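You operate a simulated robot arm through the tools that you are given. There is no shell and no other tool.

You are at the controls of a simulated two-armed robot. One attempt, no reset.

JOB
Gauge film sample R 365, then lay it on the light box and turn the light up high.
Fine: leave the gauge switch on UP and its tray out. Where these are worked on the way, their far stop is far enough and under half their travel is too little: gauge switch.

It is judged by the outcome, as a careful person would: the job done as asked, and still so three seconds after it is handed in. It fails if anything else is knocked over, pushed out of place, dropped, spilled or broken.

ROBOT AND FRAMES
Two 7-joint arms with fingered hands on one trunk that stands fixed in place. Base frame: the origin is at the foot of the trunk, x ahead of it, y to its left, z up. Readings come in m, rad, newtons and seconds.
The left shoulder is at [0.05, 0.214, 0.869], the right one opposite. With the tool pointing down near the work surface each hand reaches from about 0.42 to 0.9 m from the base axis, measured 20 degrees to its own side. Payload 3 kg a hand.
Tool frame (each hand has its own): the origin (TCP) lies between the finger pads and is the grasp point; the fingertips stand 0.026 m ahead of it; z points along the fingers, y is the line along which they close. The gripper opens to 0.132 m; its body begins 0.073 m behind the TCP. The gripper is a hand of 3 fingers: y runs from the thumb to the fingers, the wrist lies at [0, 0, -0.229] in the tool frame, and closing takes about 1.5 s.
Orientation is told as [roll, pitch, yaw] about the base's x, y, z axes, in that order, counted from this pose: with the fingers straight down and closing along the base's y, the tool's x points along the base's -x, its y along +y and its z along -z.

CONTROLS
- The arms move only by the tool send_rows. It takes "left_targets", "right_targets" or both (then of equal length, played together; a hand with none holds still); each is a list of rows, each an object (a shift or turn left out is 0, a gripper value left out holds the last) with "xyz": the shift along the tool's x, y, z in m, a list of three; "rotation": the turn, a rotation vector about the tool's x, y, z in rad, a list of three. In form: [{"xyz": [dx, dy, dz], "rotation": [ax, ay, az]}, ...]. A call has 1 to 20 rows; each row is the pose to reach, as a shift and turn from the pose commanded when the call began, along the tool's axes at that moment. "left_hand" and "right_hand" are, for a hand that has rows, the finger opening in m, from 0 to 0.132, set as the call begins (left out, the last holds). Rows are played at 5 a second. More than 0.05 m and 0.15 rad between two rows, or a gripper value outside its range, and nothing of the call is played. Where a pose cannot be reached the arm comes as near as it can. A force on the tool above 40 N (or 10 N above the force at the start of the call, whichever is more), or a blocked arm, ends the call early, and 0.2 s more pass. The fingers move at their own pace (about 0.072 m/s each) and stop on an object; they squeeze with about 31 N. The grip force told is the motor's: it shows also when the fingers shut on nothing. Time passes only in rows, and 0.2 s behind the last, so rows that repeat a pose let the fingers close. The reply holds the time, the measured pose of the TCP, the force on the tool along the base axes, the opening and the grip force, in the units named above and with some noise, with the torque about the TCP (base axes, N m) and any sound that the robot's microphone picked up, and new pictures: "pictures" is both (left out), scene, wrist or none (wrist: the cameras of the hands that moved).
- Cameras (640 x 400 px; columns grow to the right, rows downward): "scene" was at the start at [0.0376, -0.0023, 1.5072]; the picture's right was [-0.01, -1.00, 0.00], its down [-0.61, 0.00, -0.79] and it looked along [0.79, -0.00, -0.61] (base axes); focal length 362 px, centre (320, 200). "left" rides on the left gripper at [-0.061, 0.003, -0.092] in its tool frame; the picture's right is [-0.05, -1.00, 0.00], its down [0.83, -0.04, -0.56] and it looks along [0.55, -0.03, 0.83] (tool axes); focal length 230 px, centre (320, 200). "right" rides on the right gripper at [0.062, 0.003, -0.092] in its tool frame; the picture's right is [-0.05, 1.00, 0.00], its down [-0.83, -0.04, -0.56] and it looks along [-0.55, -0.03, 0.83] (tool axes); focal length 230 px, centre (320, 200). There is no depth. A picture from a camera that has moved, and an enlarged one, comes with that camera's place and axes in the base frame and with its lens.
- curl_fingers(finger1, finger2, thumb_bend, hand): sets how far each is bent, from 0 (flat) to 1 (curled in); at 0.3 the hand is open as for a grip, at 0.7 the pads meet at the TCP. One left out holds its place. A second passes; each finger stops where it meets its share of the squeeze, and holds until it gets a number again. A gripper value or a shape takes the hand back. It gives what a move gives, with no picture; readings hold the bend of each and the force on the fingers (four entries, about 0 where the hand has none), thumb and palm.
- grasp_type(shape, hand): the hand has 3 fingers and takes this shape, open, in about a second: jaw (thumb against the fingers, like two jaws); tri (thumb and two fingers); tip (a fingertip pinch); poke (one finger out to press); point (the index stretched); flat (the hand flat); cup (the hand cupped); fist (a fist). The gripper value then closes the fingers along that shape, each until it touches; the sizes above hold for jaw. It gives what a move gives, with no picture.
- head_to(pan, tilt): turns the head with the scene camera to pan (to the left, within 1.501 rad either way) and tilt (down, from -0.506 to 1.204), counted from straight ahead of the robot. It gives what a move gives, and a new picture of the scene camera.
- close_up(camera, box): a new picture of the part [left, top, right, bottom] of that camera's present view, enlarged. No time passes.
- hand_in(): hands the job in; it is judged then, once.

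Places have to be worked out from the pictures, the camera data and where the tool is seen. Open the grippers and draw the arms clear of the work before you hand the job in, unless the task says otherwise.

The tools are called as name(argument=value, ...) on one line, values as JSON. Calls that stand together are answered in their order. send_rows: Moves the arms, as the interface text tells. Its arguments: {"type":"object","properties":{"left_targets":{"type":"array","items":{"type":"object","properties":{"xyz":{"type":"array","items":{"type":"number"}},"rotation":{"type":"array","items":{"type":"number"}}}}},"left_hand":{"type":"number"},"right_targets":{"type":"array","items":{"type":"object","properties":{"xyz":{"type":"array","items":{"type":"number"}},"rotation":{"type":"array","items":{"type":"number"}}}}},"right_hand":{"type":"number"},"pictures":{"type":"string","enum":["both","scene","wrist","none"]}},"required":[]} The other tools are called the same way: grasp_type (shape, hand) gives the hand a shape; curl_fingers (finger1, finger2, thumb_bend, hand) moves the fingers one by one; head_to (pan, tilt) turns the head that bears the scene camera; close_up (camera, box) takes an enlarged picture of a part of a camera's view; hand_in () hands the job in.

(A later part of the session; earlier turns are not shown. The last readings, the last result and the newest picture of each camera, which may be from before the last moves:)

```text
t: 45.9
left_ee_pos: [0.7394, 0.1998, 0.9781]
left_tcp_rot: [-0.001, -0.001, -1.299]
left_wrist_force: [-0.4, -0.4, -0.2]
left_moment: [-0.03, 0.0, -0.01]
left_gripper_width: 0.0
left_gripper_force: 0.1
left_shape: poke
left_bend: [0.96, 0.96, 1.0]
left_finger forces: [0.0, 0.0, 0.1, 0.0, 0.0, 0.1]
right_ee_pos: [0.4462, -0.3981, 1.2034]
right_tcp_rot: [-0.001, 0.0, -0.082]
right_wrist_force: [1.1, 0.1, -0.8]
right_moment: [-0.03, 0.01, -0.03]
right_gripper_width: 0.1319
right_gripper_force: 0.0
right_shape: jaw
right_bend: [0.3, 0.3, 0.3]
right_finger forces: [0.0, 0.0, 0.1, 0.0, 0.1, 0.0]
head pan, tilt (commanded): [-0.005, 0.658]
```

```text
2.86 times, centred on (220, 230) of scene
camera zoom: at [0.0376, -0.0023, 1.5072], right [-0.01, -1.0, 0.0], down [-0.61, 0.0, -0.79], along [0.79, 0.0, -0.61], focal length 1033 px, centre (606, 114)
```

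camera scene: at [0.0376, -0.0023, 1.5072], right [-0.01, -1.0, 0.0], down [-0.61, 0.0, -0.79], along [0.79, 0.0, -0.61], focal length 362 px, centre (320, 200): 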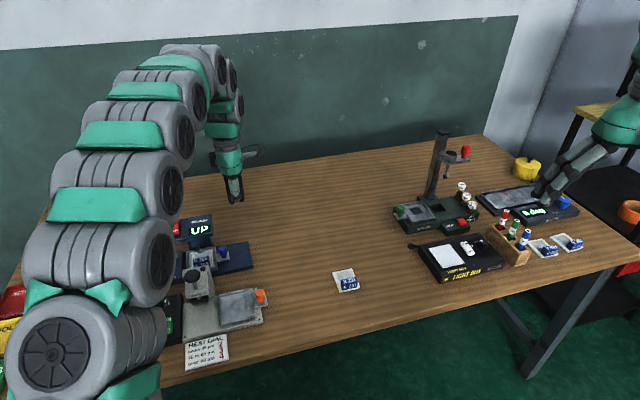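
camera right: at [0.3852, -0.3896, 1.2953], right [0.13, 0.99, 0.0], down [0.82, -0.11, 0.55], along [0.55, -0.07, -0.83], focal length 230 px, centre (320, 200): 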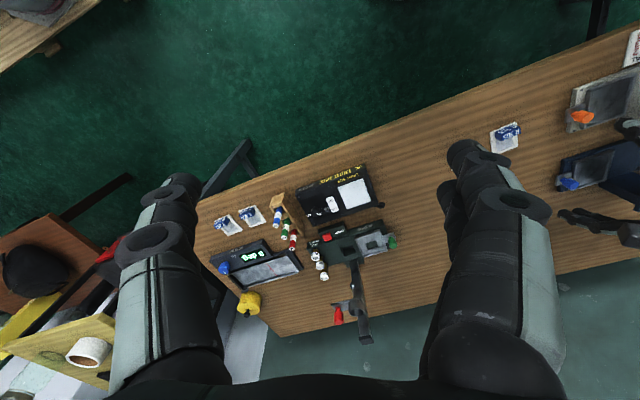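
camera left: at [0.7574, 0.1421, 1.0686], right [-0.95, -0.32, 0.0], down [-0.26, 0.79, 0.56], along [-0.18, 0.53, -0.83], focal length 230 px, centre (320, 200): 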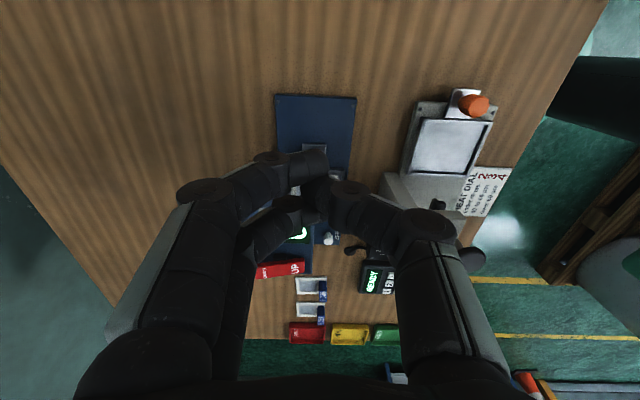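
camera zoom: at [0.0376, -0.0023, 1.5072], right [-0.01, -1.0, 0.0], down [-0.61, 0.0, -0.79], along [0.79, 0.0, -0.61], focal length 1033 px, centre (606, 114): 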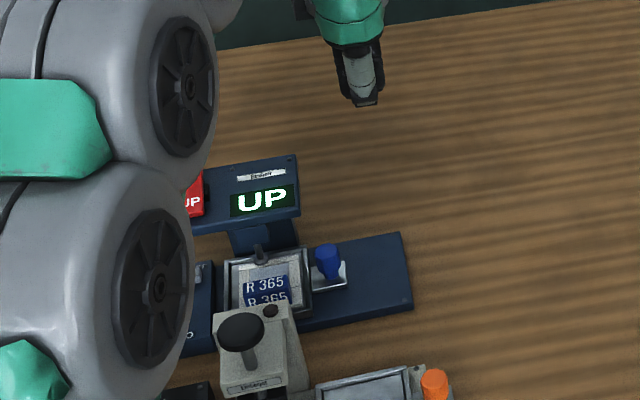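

"Poke" just folds all fingers, so I go back to a closed "jaw", whose fingertips I know. I move it above the DOWN end of the red switch, estimated at (0.751, 0.374, 0.89).

grasp_type(shape="jaw", hand="left")

send_rows(left_targets=[{"xyz": [0.0328, 0.0116, 0.0016]}, {"xyz": [0.0657, 0.0231, 0.0032]}, {"xyz": [0.0985, 0.0347, 0.0048]}, {"xyz": [0.1314, 0.0462, 0.0064]}, {"xyz": [0.1642, 0.0578, 0.008]}, {"xyz": [0.1642, 0.0578, 0.008]}, {"xyz": [0.1642, 0.0578, 0.008]}], left_hand=0.0)

close_up(camera="left", box=[180, 80, 460, 280])

close_up(camera="scene", box=[120, 160, 280, 300])

```text
t: 46.8
left_ee_pos: [0.739, 0.2001, 0.9776]
left_tcp_rot: [-0.001, -0.001, -1.299]
left_wrist_force: [-0.3, -0.3, 0.1]
left_moment: [0.01, 0.01, -0.05]
left_gripper_width: 0.1317
left_gripper_force: 0.0
left_shape: jaw
left_bend: [0.3, 0.3, 0.3]
left_finger forces: [0.0, 0.0, 0.0, 0.1, 0.1, 0.0]
right_ee_pos: [0.4455, -0.3977, 1.2034]
right_tcp_rot: [-0.001, 0.0, -0.081]
right_wrist_force: [0.4, -0.3, 0.0]
right_moment: [0.0, 0.03, -0.03]
right_gripper_width: 0.1321
right_gripper_force: 0.1
right_shape: jaw
right_bend: [0.3, 0.3, 0.3]
right_finger forces: [0.1, 0.0, 0.0, 0.1, 0.1, 0.1]
head pan, tilt (commanded): [-0.005, 0.658]
```

```text
t: 48.4
left_ee_pos: [0.7505, 0.3728, 0.97]
left_tcp_rot: [0.001, 0.001, -1.299]
left_wrist_force: [0.7, -0.5, -0.6]
left_moment: [0.01, 0.03, 0.0]
left_gripper_width: 0.0
left_gripper_force: 31.5
left_shape: jaw
left_bend: [0.67, 0.67, 0.74]
left_finger forces: [0.1, 0.0, 0.0, 0.0, 0.1, 0.0]
right_ee_pos: [0.447, -0.3977, 1.2041]
right_tcp_rot: [-0.001, 0.002, -0.083]
right_wrist_force: [-0.8, 0.1, 0.2]
right_moment: [-0.01, 0.01, -0.03]
right_gripper_width: 0.132
right_gripper_force: 0.1
right_shape: jaw
right_bend: [0.3, 0.3, 0.3]
right_finger forces: [0.0, 0.0, 0.0, 0.0, 0.0, 0.1]
head pan, tilt (commanded): [-0.005, 0.658]
camera scene: at [0.0376, -0.0022, 1.5072], right [-0.01, -1.0, 0.0], down [-0.61, 0.0, -0.79], along [0.79, 0.0, -0.61], focal length 362 px, centre (320, 200)
camera left: at [0.769, 0.3163, 1.0602], right [-0.95, -0.32, 0.0], down [-0.26, 0.79, 0.56], along [-0.18, 0.53, -0.83], focal length 230 px, centre (320, 200)
```

scene: 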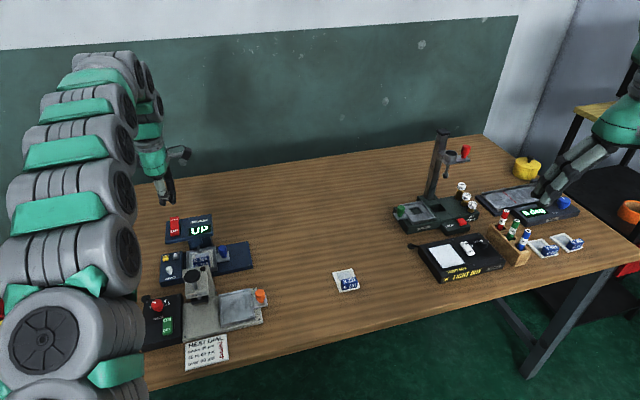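
left: 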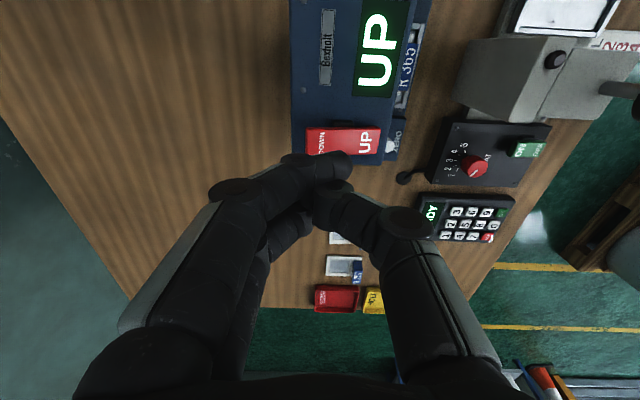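

```text
2.00 times, centred on (320, 180) of left
camera zoom: at [0.769, 0.3163, 1.0602], right [-0.95, -0.32, 0.0], down [-0.26, 0.79, 0.56], along [-0.18, 0.53, -0.83], focal length 460 px, centre (320, 240)
```

zoom: 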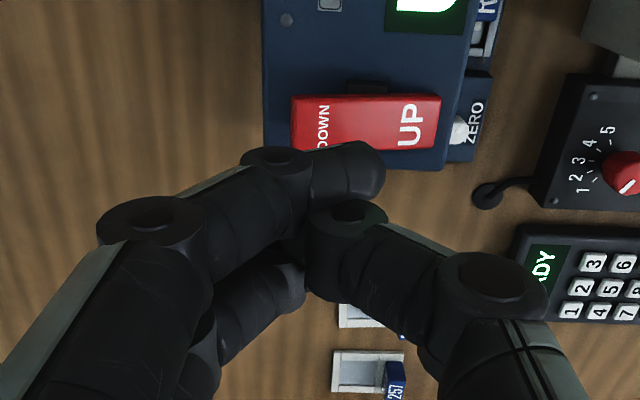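

```text
2.86 times, centred on (200, 230) of scene
camera zoom: at [0.0376, -0.0022, 1.5072], right [-0.01, -1.0, 0.0], down [-0.61, 0.0, -0.79], along [0.79, 0.0, -0.61], focal length 1033 px, centre (663, 114)
```

zoom: 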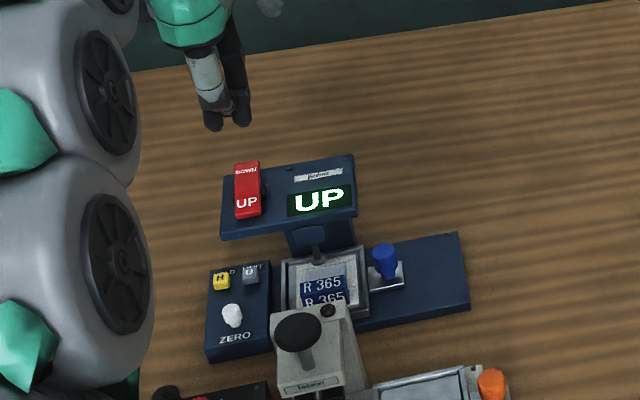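

The red rocker runs from (0.760, 0.375) at DOWN to (0.706, 0.359) at UP. I shift 5 mm outward over the DOWN end and descend to just above contact.

send_rows(left_targets=[{"xyz": [0, 0.0055, 0.015]}, {"xyz": [0, 0.0055, 0.03]}, {"xyz": [0, 0.0055, 0.044]}, {"xyz": [0, 0.0055, 0.044]}], left_hand=0.0)

close_up(camera="left", box=[180, 80, 460, 280])

close_up(camera="scene", box=[140, 190, 240, 290])

```text
t: 49.4
left_ee_pos: [0.7561, 0.3752, 0.9251]
left_tcp_rot: [0.001, -0.001, -1.298]
left_wrist_force: [-0.2, -0.1, -0.2]
left_moment: [0.08, 0.0, -0.01]
left_gripper_width: 0.0
left_gripper_force: 30.8
left_shape: jaw
left_bend: [0.67, 0.67, 0.74]
left_finger forces: [0.0, 0.0, 0.0, 0.0, 0.1, 0.1]
right_ee_pos: [0.4449, -0.3982, 1.2026]
right_tcp_rot: [0.0, -0.001, -0.083]
right_wrist_force: [-0.1, 0.2, 0.5]
right_moment: [-0.03, -0.01, -0.02]
right_gripper_width: 0.1318
right_gripper_force: 0.1
right_shape: jaw
right_bend: [0.3, 0.3, 0.3]
right_finger forces: [0.0, 0.0, 0.0, 0.0, 0.1, 0.0]
head pan, tilt (commanded): [-0.005, 0.658]
camera scene: at [0.0376, -0.0023, 1.5072], right [-0.01, -1.0, 0.0], down [-0.61, 0.0, -0.79], along [0.79, 0.0, -0.61], focal length 362 px, centre (320, 200)
camera left: at [0.7742, 0.3174, 1.0165], right [-0.95, -0.32, 0.0], down [-0.26, 0.79, 0.56], along [-0.18, 0.53, -0.83], focal length 230 px, centre (320, 200)
```

scene: 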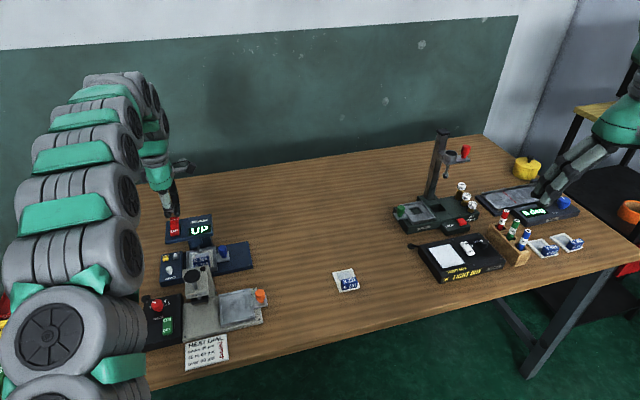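
left: 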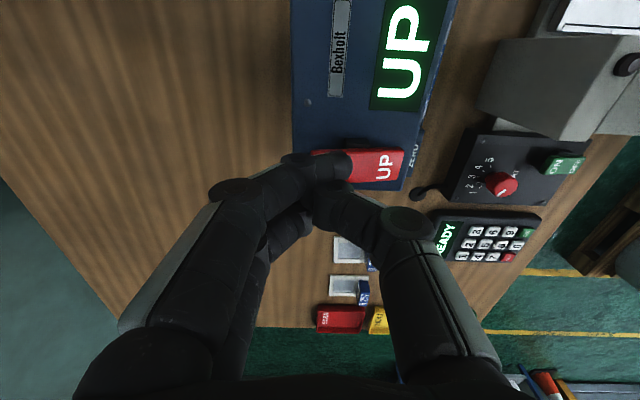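

```text
2.00 times, centred on (320, 180) of left
camera zoom: at [0.7742, 0.3174, 1.0165], right [-0.95, -0.32, 0.0], down [-0.26, 0.79, 0.56], along [-0.18, 0.53, -0.83], focal length 460 px, centre (320, 240)
```

zoom: 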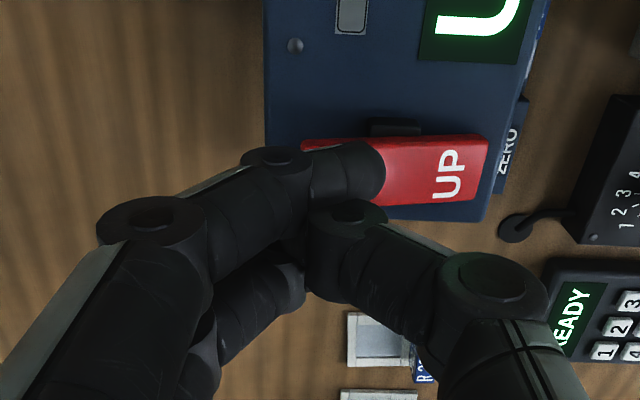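

```text
4.00 times, centred on (190, 240) of scene
camera zoom: at [0.0376, -0.0023, 1.5072], right [-0.01, -1.0, 0.0], down [-0.61, 0.0, -0.79], along [0.79, 0.0, -0.61], focal length 1446 px, centre (840, 40)
```

zoom: 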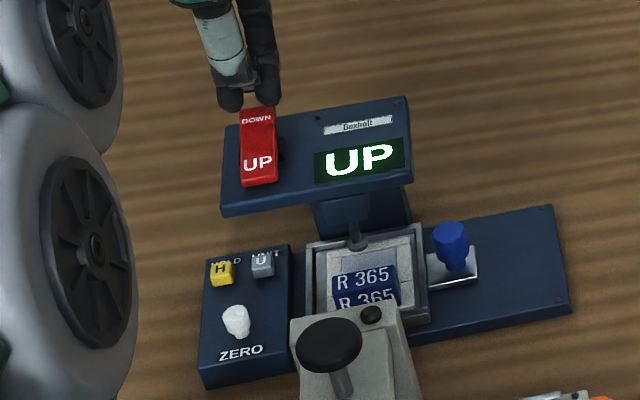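

The fingertips hang right over the DOWN label. I shift 3 mm to centre on the rocker and press in 2 mm steps.

send_rows(left_targets=[{"xyz": [-0.003, 0, 0.003]}, {"xyz": [-0.003, 0, 0.006]}, {"xyz": [-0.003, 0, 0.009]}, {"xyz": [-0.003, 0, 0.009]}], left_hand=0.0)

close_up(camera="scene", box=[140, 190, 240, 290])

```text
t: 50.4
left_ee_pos: [0.7578, 0.3723, 0.9164]
left_tcp_rot: [0.001, -0.001, -1.3]
left_wrist_force: [-0.2, 1.1, -0.7]
left_moment: [0.04, 0.02, 0.0]
left_gripper_width: 0.0001
left_gripper_force: 31.1
left_shape: jaw
left_bend: [0.67, 0.67, 0.74]
left_finger forces: [0.0, 0.0, 0.0, 0.0, 0.1, 0.0]
right_ee_pos: [0.4454, -0.3973, 1.2018]
right_tcp_rot: [-0.001, 0.0, -0.082]
right_wrist_force: [-0.2, -0.4, 0.7]
right_moment: [-0.01, 0.0, 0.02]
right_gripper_width: 0.132
right_gripper_force: 0.0
right_shape: jaw
right_bend: [0.3, 0.3, 0.3]
right_finger forces: [0.0, 0.0, 0.1, 0.0, 0.0, 0.0]
head pan, tilt (commanded): [-0.005, 0.658]
camera scene: at [0.0376, -0.0022, 1.5072], right [-0.01, -1.0, 0.0], down [-0.61, 0.0, -0.79], along [0.79, 0.0, -0.61], focal length 362 px, centre (320, 200)
camera left: at [0.7753, 0.3143, 1.0076], right [-0.95, -0.32, 0.0], down [-0.27, 0.79, 0.56], along [-0.18, 0.53, -0.83], focal length 230 px, centre (320, 200)
```

scene: 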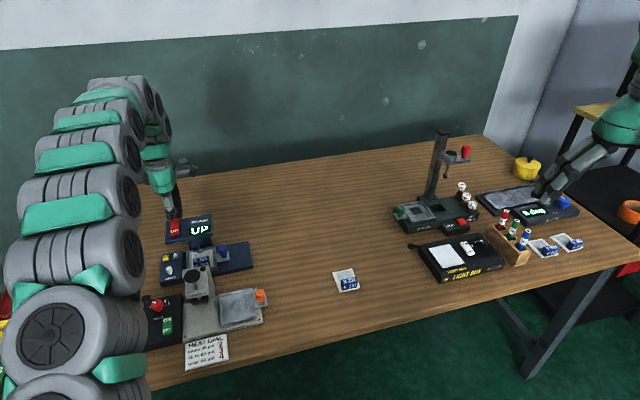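
left: 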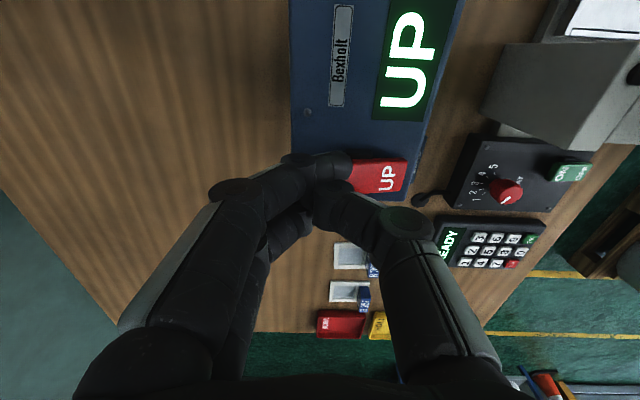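

```text
4.00 times, centred on (190, 240) of scene
camera zoom: at [0.0376, -0.0022, 1.5072], right [-0.01, -1.0, 0.0], down [-0.61, 0.0, -0.79], along [0.79, 0.0, -0.61], focal length 1446 px, centre (840, 40)
```

zoom: 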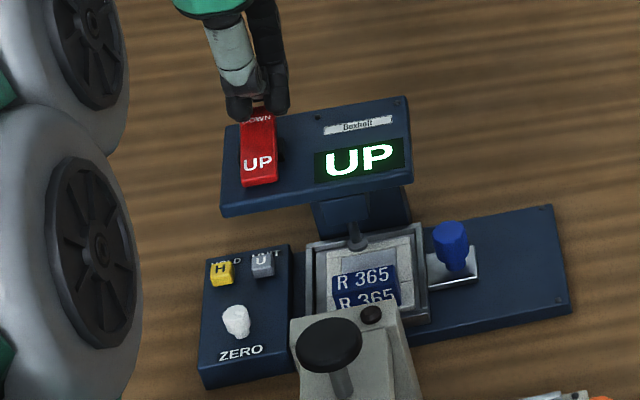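

No contact yet. I continue down.

send_rows(left_targets=[{"xyz": [0, 0, 0.002]}, {"xyz": [0, 0, 0.004]}, {"xyz": [0, 0, 0.006]}, {"xyz": [0, 0, 0.008]}, {"xyz": [0, 0, 0.008]}], left_hand=0.0)

close_up(camera="scene", box=[140, 190, 240, 290])

```text
t: 51.6
left_ee_pos: [0.758, 0.3719, 0.9089]
left_tcp_rot: [0.0, 0.001, -1.299]
left_wrist_force: [0.1, 0.5, 0.2]
left_moment: [0.0, 0.01, -0.01]
left_gripper_width: 0.0
left_gripper_force: 31.3
left_shape: jaw
left_bend: [0.67, 0.68, 0.74]
left_finger forces: [0.0, 0.0, 0.0, 0.0, 0.0, 0.1]
right_ee_pos: [0.4458, -0.3996, 1.2026]
right_tcp_rot: [0.0, 0.001, -0.082]
right_wrist_force: [-1.1, 0.5, 0.0]
right_moment: [0.0, 0.0, 0.04]
right_gripper_width: 0.1316
right_gripper_force: 0.0
right_shape: jaw
right_bend: [0.3, 0.3, 0.3]
right_finger forces: [0.1, 0.0, 0.0, 0.0, 0.0, 0.0]
head pan, tilt (commanded): [-0.005, 0.658]
camera scene: at [0.0376, -0.0023, 1.5072], right [-0.01, -1.0, 0.0], down [-0.61, 0.0, -0.79], along [0.79, 0.0, -0.61], focal length 362 px, centre (320, 200)
camera left: at [0.7755, 0.3143, 0.9996], right [-0.95, -0.32, 0.0], down [-0.26, 0.79, 0.56], along [-0.18, 0.53, -0.83], focal length 230 px, centre (320, 200)
```

scene: 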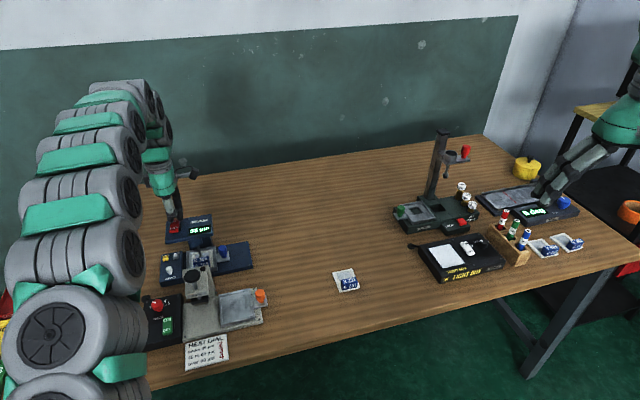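
left: 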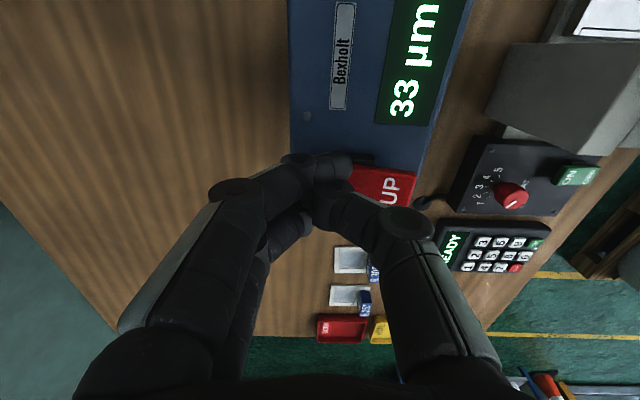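

```text
4.00 times, centred on (190, 240) of scene
camera zoom: at [0.0376, -0.0023, 1.5072], right [-0.01, -1.0, 0.0], down [-0.61, 0.0, -0.79], along [0.79, 0.0, -0.61], focal length 1446 px, centre (840, 40)
```

zoom: 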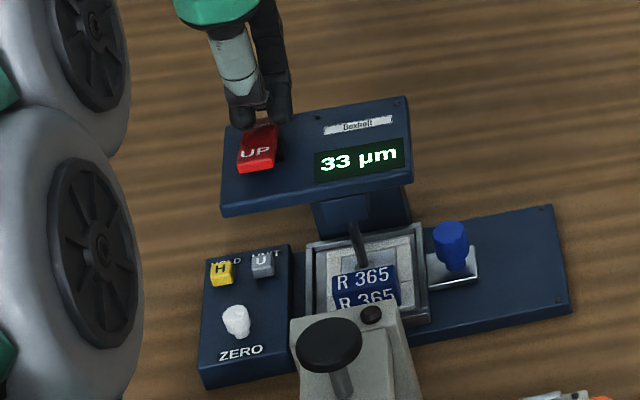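

The rocker flipped and the gauge reads 33 µm. I lift off the switch and let the reading settle.

send_rows(left_targets=[{"xyz": [0, 0, -0.005]}, {"xyz": [0, 0, -0.02]}, {"xyz": [0, 0, -0.04]}, {"xyz": [0, 0, -0.04]}, {"xyz": [0, 0, -0.04]}, {"xyz": [0, 0, -0.04]}], left_hand=0.0)

close_up(camera="scene", box=[140, 190, 240, 290])

close_up(camera="left", box=[240, 0, 480, 200])

```text
t: 53.0
left_ee_pos: [0.7569, 0.3715, 0.9499]
left_tcp_rot: [-0.001, -0.002, -1.298]
left_wrist_force: [-0.4, 0.9, 0.2]
left_moment: [-0.04, -0.07, -0.01]
left_gripper_width: 0.0002
left_gripper_force: 31.7
left_shape: jaw
left_bend: [0.67, 0.68, 0.74]
left_finger forces: [0.0, 0.0, 0.1, 0.1, 0.0, 0.0]
right_ee_pos: [0.446, -0.3987, 1.2033]
right_tcp_rot: [0.001, 0.001, -0.082]
right_wrist_force: [0.3, 0.1, -0.3]
right_moment: [0.0, 0.02, 0.0]
right_gripper_width: 0.1322
right_gripper_force: 0.0
right_shape: jaw
right_bend: [0.3, 0.3, 0.3]
right_finger forces: [0.1, 0.1, 0.0, 0.0, 0.0, 0.0]
head pan, tilt (commanded): [-0.005, 0.658]
camera scene: at [0.0376, -0.0023, 1.5072], right [-0.01, -1.0, 0.0], down [-0.61, 0.0, -0.79], along [0.79, 0.0, -0.61], focal length 362 px, centre (320, 200)
camera left: at [0.7754, 0.3143, 1.04], right [-0.95, -0.32, 0.0], down [-0.27, 0.79, 0.56], along [-0.18, 0.53, -0.83], focal length 230 px, centre (320, 200)
```

scene: 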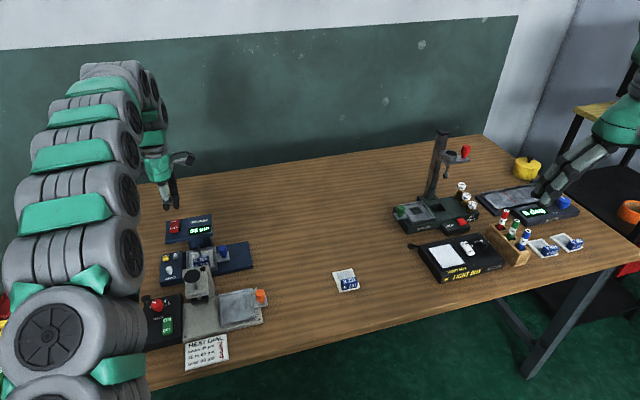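
left: 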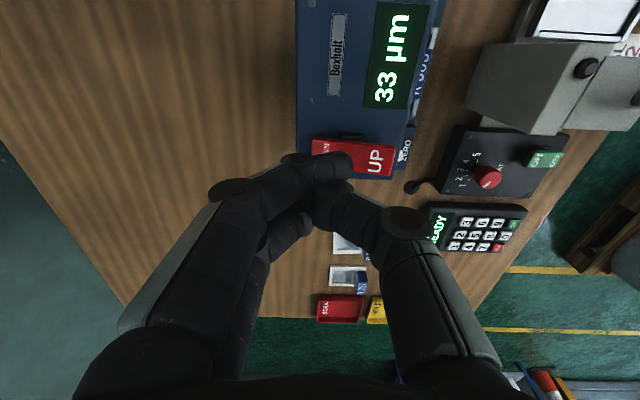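

```text
4.00 times, centred on (190, 240) of scene
camera zoom: at [0.0376, -0.0023, 1.5072], right [-0.01, -1.0, 0.0], down [-0.61, 0.0, -0.79], along [0.79, 0.0, -0.61], focal length 1446 px, centre (840, 40)
```

zoom: 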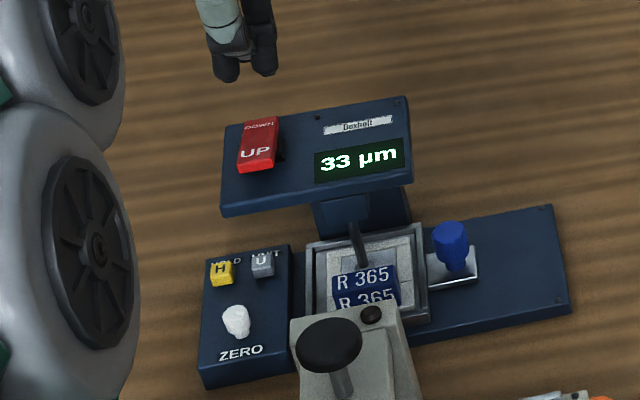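

```text
2.00 times, centred on (360, 100) of left
camera zoom: at [0.7754, 0.3143, 1.04], right [-0.95, -0.32, 0.0], down [-0.27, 0.79, 0.56], along [-0.18, 0.53, -0.83], focal length 460 px, centre (240, 400)
```

zoom: 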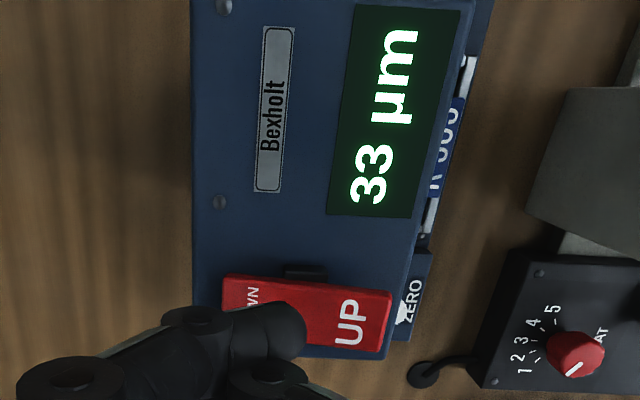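

The reading is steady at 33 µm. Now I shift 42 mm toward the near (UP) end and press it down again.

send_rows(left_targets=[{"xyz": [0, -0.021, 0]}, {"xyz": [0, -0.0425, 0]}, {"xyz": [0, -0.0425, 0.015]}, {"xyz": [0, -0.0425, 0.03]}, {"xyz": [0, -0.0425, 0.034]}, {"xyz": [0, -0.0425, 0.038]}, {"xyz": [0, -0.0425, 0.041]}, {"xyz": [0, -0.0425, 0.041]}], left_hand=0.0)

close_up(camera="scene", box=[140, 190, 240, 290])

```text
t: 54.8
left_ee_pos: [0.7162, 0.3612, 0.9073]
left_tcp_rot: [0.0, 0.001, -1.3]
left_wrist_force: [-0.4, -0.2, 3.5]
left_moment: [0.0, 0.0, -0.05]
left_gripper_width: 0.0002
left_gripper_force: 31.0
left_shape: jaw
left_bend: [0.68, 0.68, 0.74]
left_finger forces: [0.0, 0.0, 0.0, 0.1, 0.0, 0.0]
right_ee_pos: [0.4454, -0.3983, 1.2027]
right_tcp_rot: [0.0, 0.0, -0.082]
right_wrist_force: [0.6, -0.9, -0.1]
right_moment: [0.03, 0.0, -0.01]
right_gripper_width: 0.1318
right_gripper_force: 0.0
right_shape: jaw
right_bend: [0.3, 0.3, 0.3]
right_finger forces: [0.0, 0.0, 0.0, 0.1, 0.0, 0.0]
head pan, tilt (commanded): [-0.005, 0.658]
camera scene: at [0.0376, -0.0023, 1.5072], right [-0.01, -1.0, 0.0], down [-0.61, 0.0, -0.79], along [0.79, 0.0, -0.61], focal length 362 px, centre (320, 200)
camera left: at [0.735, 0.303, 0.9987], right [-0.95, -0.32, 0.0], down [-0.27, 0.79, 0.56], along [-0.18, 0.53, -0.83], focal length 230 px, centre (320, 200)
```

scene: 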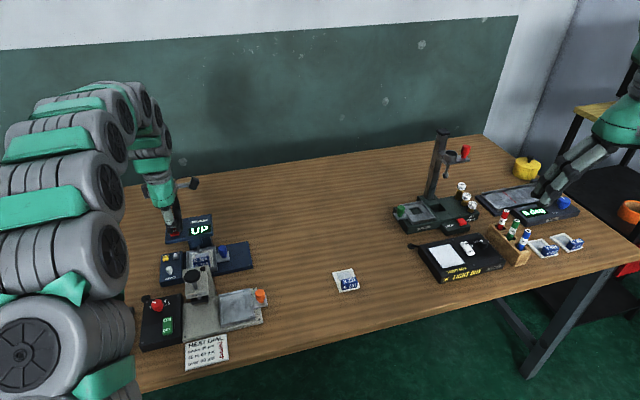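
left: 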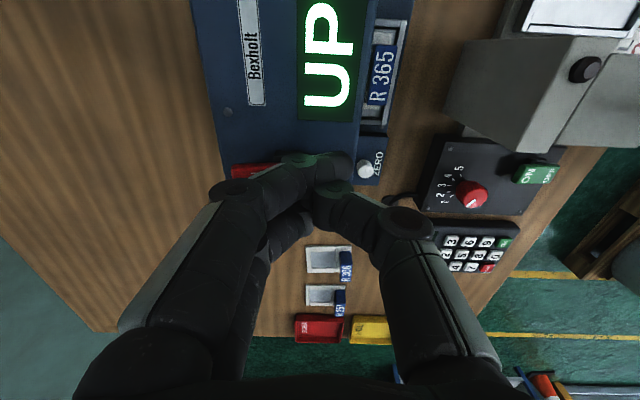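

```text
4.00 times, centred on (190, 240) of scene
camera zoom: at [0.0376, -0.0023, 1.5072], right [-0.01, -1.0, 0.0], down [-0.61, 0.0, -0.79], along [0.79, 0.0, -0.61], focal length 1446 px, centre (840, 40)
```

zoom: 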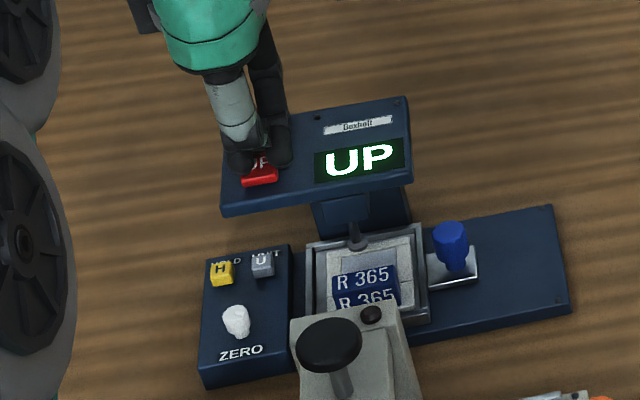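

The display shows UP and the plunger has risen. I press 2 mm further to reach the stop, then lift off.

send_rows(left_targets=[{"xyz": [0, 0, 0.002]}, {"xyz": [0, 0, 0.002]}, {"xyz": [0, 0, -0.01]}, {"xyz": [0, 0, -0.04]}, {"xyz": [-0.01, 0, -0.08]}, {"xyz": [-0.04, 0.005, -0.1]}, {"xyz": [-0.08, 0.01, -0.1]}, {"xyz": [-0.12, 0.015, -0.1]}, {"xyz": [-0.16, 0.02, -0.1]}, {"xyz": [-0.16, 0.02, -0.1]}], left_hand=0.0)

close_up(camera="scene", box=[140, 190, 280, 290])

close_up(camera="left", box=[180, 80, 460, 320])

```text
t: 57.0
left_ee_pos: [0.778, 0.2117, 1.0081]
left_tcp_rot: [-0.001, 0.0, -1.296]
left_wrist_force: [-0.8, 0.2, 0.5]
left_moment: [0.02, 0.01, -0.01]
left_gripper_width: 0.0002
left_gripper_force: 30.9
left_shape: jaw
left_bend: [0.68, 0.68, 0.74]
left_finger forces: [0.0, 0.0, 0.0, 0.1, 0.0, 0.0]
right_ee_pos: [0.4451, -0.399, 1.2035]
right_tcp_rot: [-0.002, 0.0, -0.082]
right_wrist_force: [0.3, 0.6, -0.5]
right_moment: [0.02, 0.0, 0.0]
right_gripper_width: 0.1319
right_gripper_force: 0.0
right_shape: jaw
right_bend: [0.3, 0.3, 0.3]
right_finger forces: [0.0, 0.0, 0.1, 0.0, 0.1, 0.0]
head pan, tilt (commanded): [-0.005, 0.658]
camera scene: at [0.0376, -0.0023, 1.5072], right [-0.01, -1.0, 0.0], down [-0.61, 0.0, -0.79], along [0.79, 0.0, -0.61], focal length 362 px, centre (320, 200)
camera left: at [0.797, 0.1531, 1.0991], right [-0.95, -0.32, 0.0], down [-0.26, 0.79, 0.56], along [-0.18, 0.53, -0.83], focal length 230 px, centre (320, 200)
```

scene: 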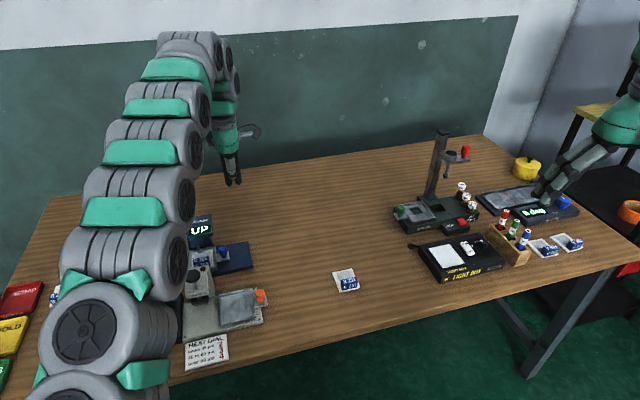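
left: 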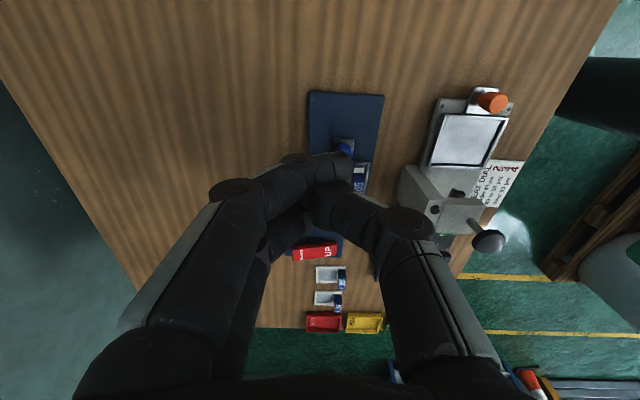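

```text
4.00 times, centred on (210, 240) of scene
camera zoom: at [0.0376, -0.0023, 1.5072], right [-0.01, -1.0, 0.0], down [-0.61, 0.0, -0.79], along [0.79, 0.0, -0.61], focal length 1446 px, centre (760, 40)
```

zoom: 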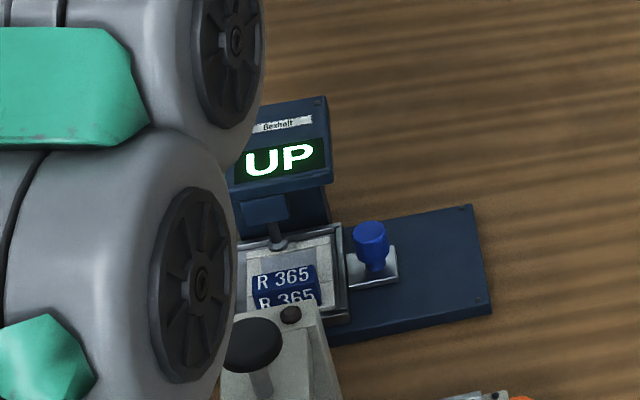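

```text
1.67 times, centred on (320, 200) of left
camera zoom: at [0.797, 0.1531, 1.0991], right [-0.95, -0.32, 0.0], down [-0.26, 0.79, 0.56], along [-0.18, 0.53, -0.83], focal length 384 px, centre (320, 200)
```

zoom: 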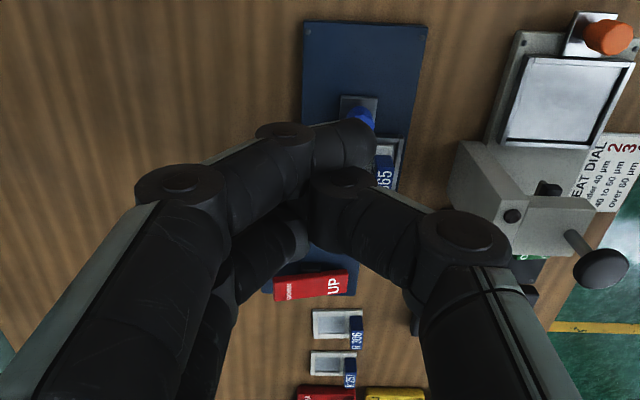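

Switch is UP. Now I go back to the tilted pre-grip pose for the knob, which now stands near (0.725, 0.254), to pull the tray out.

send_rows(left_targets=[{"xyz": [0.0, -0.01, 0.02], "rotation": [0, 0.1, 0]}, {"xyz": [0.004, -0.02, 0.04], "rotation": [0, 0.2, 0]}, {"xyz": [0.008, -0.03, 0.065], "rotation": [0, 0.3, 0]}, {"xyz": [0.012, -0.038, 0.09], "rotation": [0, 0.4, 0]}, {"xyz": [0.0148, -0.0406, 0.1144], "rotation": [0, 0.5, 0]}, {"xyz": [0.0148, -0.0406, 0.1144], "rotation": [0, 0.5, 0]}], left_hand=0.055)

close_up(camera="left", box=[180, 80, 460, 280])

```text
t: 58.4
left_ee_pos: [0.735, 0.2163, 0.8938]
left_tcp_rot: [0.001, 0.502, -1.3]
left_wrist_force: [-0.3, 0.5, -0.7]
left_moment: [0.01, -0.02, -0.01]
left_gripper_width: 0.0547
left_gripper_force: 0.0
left_shape: jaw
left_bend: [0.73, 0.73, 0.7]
left_finger forces: [0.0, 0.0, 0.1, 0.0, 0.1, 0.0]
right_ee_pos: [0.444, -0.3981, 1.2027]
right_tcp_rot: [-0.001, 0.001, -0.082]
right_wrist_force: [-0.7, 0.3, -0.3]
right_moment: [-0.03, -0.04, 0.01]
right_gripper_width: 0.1319
right_gripper_force: 0.1
right_shape: jaw
right_bend: [0.3, 0.3, 0.3]
right_finger forces: [0.0, 0.0, 0.1, 0.0, 0.0, 0.1]
head pan, tilt (commanded): [-0.005, 0.658]
camera scene: at [0.0376, -0.0023, 1.5072], right [-0.01, -1.0, 0.0], down [-0.61, 0.0, -0.79], along [0.79, 0.0, -0.61], focal length 362 px, centre (320, 200)
camera left: at [0.7632, 0.1226, 0.9431], right [-0.95, -0.31, -0.03], down [-0.17, 0.43, 0.89], along [-0.27, 0.85, -0.46], focal length 230 px, centre (320, 200)
```

scene: 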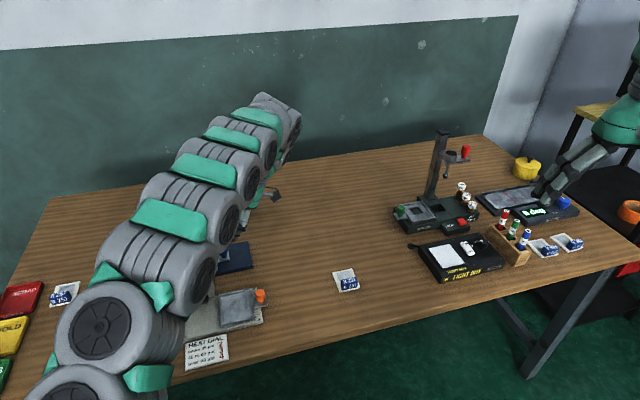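
left: 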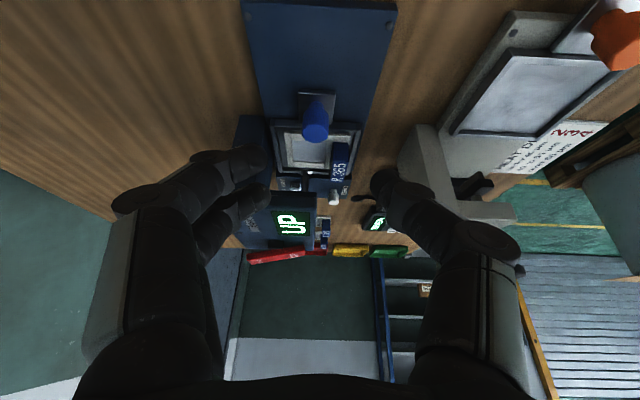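

```text
2.00 times, centred on (320, 180) of left
camera zoom: at [0.7632, 0.1226, 0.9431], right [-0.95, -0.31, -0.03], down [-0.17, 0.43, 0.89], along [-0.27, 0.85, -0.46], focal length 460 px, centre (320, 240)
```

zoom: 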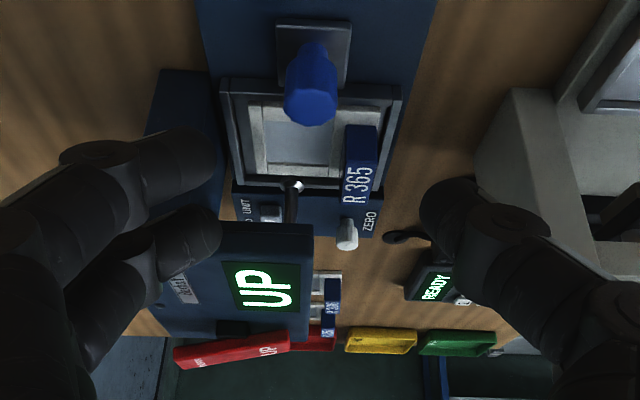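

The knob is 3.5 mm off-centre toward the far side. I narrow the fingers to 0.044, correct, and advance 0.05 m along the fingers.

send_rows(left_targets=[{"xyz": [0, 0.0035, 0.01]}, {"xyz": [0, 0.0035, 0.03]}, {"xyz": [0, 0.0035, 0.05]}, {"xyz": [0, 0.0035, 0.05]}], left_hand=0.044, pictures="wrist")

close_up(camera="left", box=[180, 80, 460, 280])

```text
t: 59.4
left_ee_pos: [0.7321, 0.2422, 0.8485]
left_tcp_rot: [-0.001, 0.5, -1.299]
left_wrist_force: [-0.6, -0.6, 0.5]
left_moment: [0.0, -0.01, 0.02]
left_gripper_width: 0.0441
left_gripper_force: 0.1
left_shape: jaw
left_bend: [0.73, 0.73, 0.7]
left_finger forces: [0.1, 0.0, 0.1, 0.1, 0.1, 0.0]
right_ee_pos: [0.4454, -0.3987, 1.2022]
right_tcp_rot: [0.0, -0.001, -0.082]
right_wrist_force: [0.3, -0.5, 0.9]
right_moment: [0.02, -0.01, 0.04]
right_gripper_width: 0.132
right_gripper_force: 0.0
right_shape: jaw
right_bend: [0.3, 0.3, 0.3]
right_finger forces: [0.0, 0.0, 0.0, 0.1, 0.0, 0.1]
head pan, tilt (commanded): [-0.005, 0.658]
camera left: at [0.7609, 0.1467, 0.8992], right [-0.95, -0.31, -0.02], down [-0.17, 0.43, 0.89], along [-0.27, 0.84, -0.46], focal length 230 px, centre (320, 200)
```

left: 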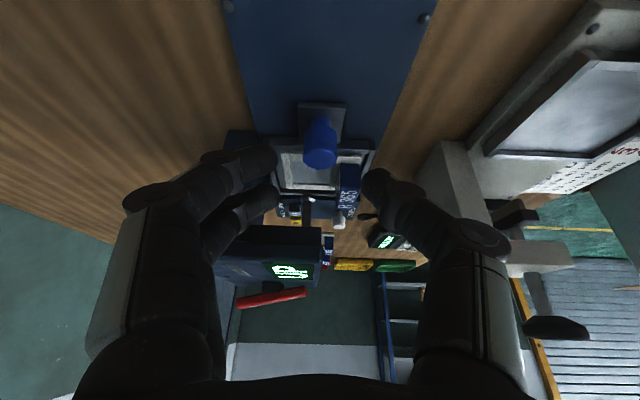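

```text
2.00 times, centred on (320, 180) of left
camera zoom: at [0.7609, 0.1467, 0.8992], right [-0.95, -0.31, -0.02], down [-0.17, 0.43, 0.89], along [-0.27, 0.84, -0.46], focal length 460 px, centre (320, 240)
```

zoom: 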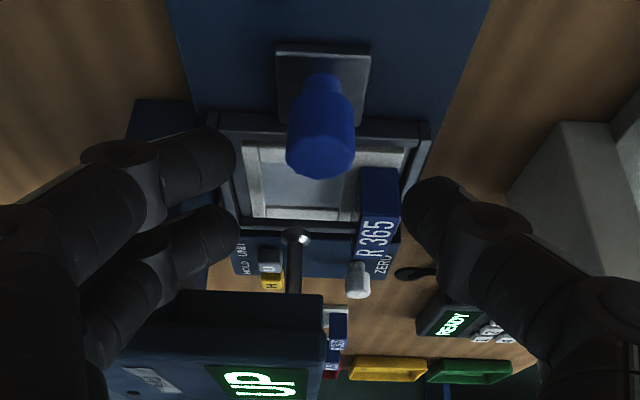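

Knob now centred. I advance the remaining 24 mm in small steps.

send_rows(left_targets=[{"xyz": [0, 0, 0.008]}, {"xyz": [0, 0, 0.016]}, {"xyz": [0, 0, 0.024]}, {"xyz": [0, 0, 0.024]}], left_hand=0.044, pictures="wrist")

close_up(camera="left", box=[180, 80, 460, 280])

```text
t: 60.4
left_ee_pos: [0.7304, 0.2501, 0.8279]
left_tcp_rot: [0.0, 0.5, -1.299]
left_wrist_force: [0.9, -0.2, 0.1]
left_moment: [0.0, 0.02, -0.02]
left_gripper_width: 0.0442
left_gripper_force: 0.1
left_shape: jaw
left_bend: [0.73, 0.73, 0.7]
left_finger forces: [0.0, 0.0, 0.0, 0.0, 0.0, 0.1]
right_ee_pos: [0.4458, -0.3981, 1.2034]
right_tcp_rot: [0.0, 0.0, -0.083]
right_wrist_force: [0.0, -0.2, 0.2]
right_moment: [0.0, -0.01, 0.01]
right_gripper_width: 0.1319
right_gripper_force: 0.0
right_shape: jaw
right_bend: [0.3, 0.3, 0.3]
right_finger forces: [0.0, 0.0, 0.0, 0.0, 0.0, 0.1]
head pan, tilt (commanded): [-0.005, 0.658]
camera left: at [0.7581, 0.1576, 0.8786], right [-0.95, -0.31, -0.03], down [-0.17, 0.43, 0.89], along [-0.27, 0.85, -0.46], focal length 230 px, centre (320, 200)
```

left: 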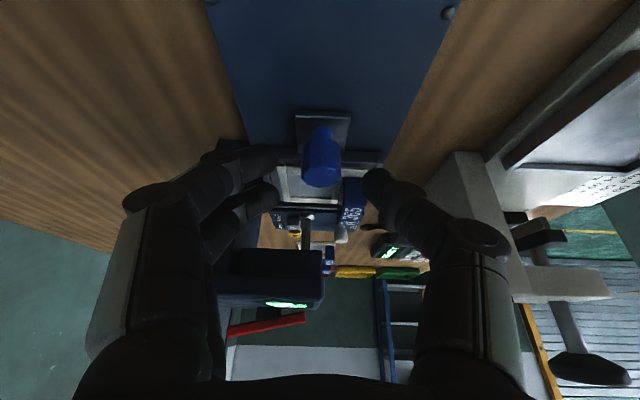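

```text
2.00 times, centred on (320, 180) of left
camera zoom: at [0.7581, 0.1576, 0.8786], right [-0.95, -0.31, -0.03], down [-0.17, 0.43, 0.89], along [-0.27, 0.85, -0.46], focal length 460 px, centre (320, 240)
```

zoom: 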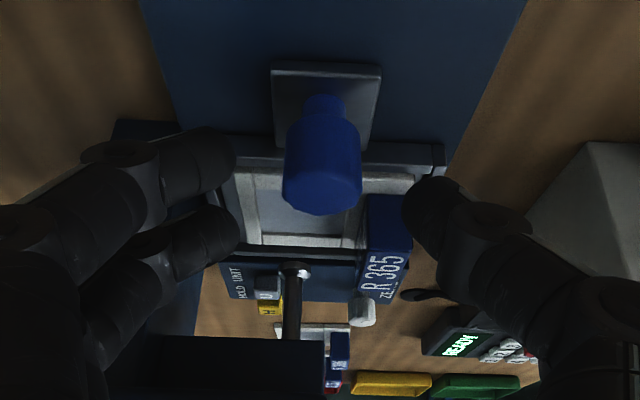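

Nearly the same relation as the first grip. I advance 4 mm more and close on the knob.

send_rows(left_targets=[{"xyz": [0, 0, 0.004]}, {"xyz": [0, 0, 0.004]}], left_hand=0.044, pictures="none")

send_rows(left_targets=[{"xyz": [0, 0, 0]}, {"xyz": [0, 0, 0]}, {"xyz": [0, 0, 0]}, {"xyz": [0, 0, 0]}, {"xyz": [0, 0, 0]}], left_hand=0.0, pictures="wrist")

close_up(camera="left", box=[180, 80, 460, 280])

```text
t: 61.0
left_ee_pos: [0.7291, 0.252, 0.8262]
left_tcp_rot: [0.0, 0.502, -1.298]
left_wrist_force: [0.1, 0.0, 0.4]
left_moment: [0.0, -0.04, 0.02]
left_gripper_width: 0.0443
left_gripper_force: 0.1
left_shape: jaw
left_bend: [0.73, 0.73, 0.7]
left_finger forces: [0.0, 0.1, 0.0, 0.0, 0.0, 0.0]
right_ee_pos: [0.4448, -0.3983, 1.2026]
right_tcp_rot: [0.0, 0.001, -0.082]
right_wrist_force: [-0.1, 0.4, -0.3]
right_moment: [0.02, 0.02, 0.03]
right_gripper_width: 0.1321
right_gripper_force: 0.1
right_shape: jaw
right_bend: [0.3, 0.3, 0.3]
right_finger forces: [0.0, 0.0, 0.0, 0.0, 0.1, 0.0]
head pan, tilt (commanded): [-0.005, 0.658]
```

```text
t: 62.2
left_ee_pos: [0.7286, 0.2527, 0.8246]
left_tcp_rot: [0.001, 0.502, -1.299]
left_wrist_force: [-7.8, -0.4, -0.2]
left_moment: [-0.05, 0.05, 0.06]
left_gripper_width: 0.0093
left_gripper_force: 31.3
left_shape: jaw
left_bend: [0.72, 0.71, 0.7]
left_finger forces: [17.4, 13.5, 0.0, 0.0, 29.4, 0.1]
right_ee_pos: [0.4454, -0.3983, 1.204]
right_tcp_rot: [0.001, 0.001, -0.081]
right_wrist_force: [-0.1, 0.1, 0.1]
right_moment: [0.0, 0.0, -0.07]
right_gripper_width: 0.132
right_gripper_force: 0.0
right_shape: jaw
right_bend: [0.3, 0.3, 0.3]
right_finger forces: [0.1, 0.0, 0.1, 0.0, 0.1, 0.0]
head pan, tilt (commanded): [-0.005, 0.658]
camera left: at [0.7571, 0.1594, 0.8747], right [-0.95, -0.31, -0.02], down [-0.17, 0.43, 0.89], along [-0.27, 0.84, -0.46], focal length 230 px, centre (320, 200)
```

left: 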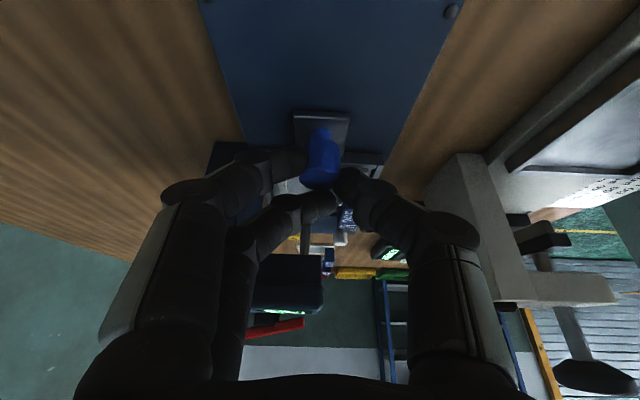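

```text
2.00 times, centred on (320, 180) of left
camera zoom: at [0.7571, 0.1594, 0.8747], right [-0.95, -0.31, -0.02], down [-0.17, 0.43, 0.89], along [-0.27, 0.84, -0.46], focal length 460 px, centre (320, 240)
```

zoom: 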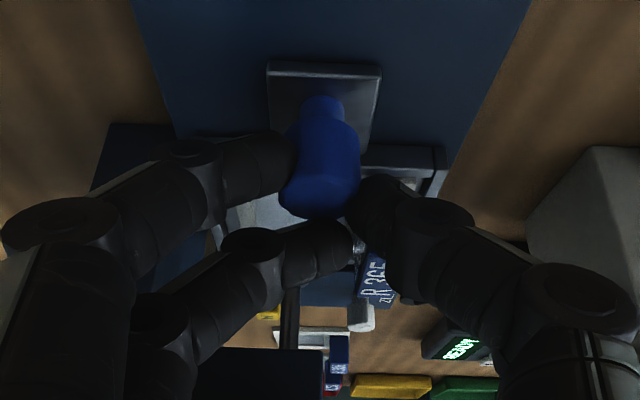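

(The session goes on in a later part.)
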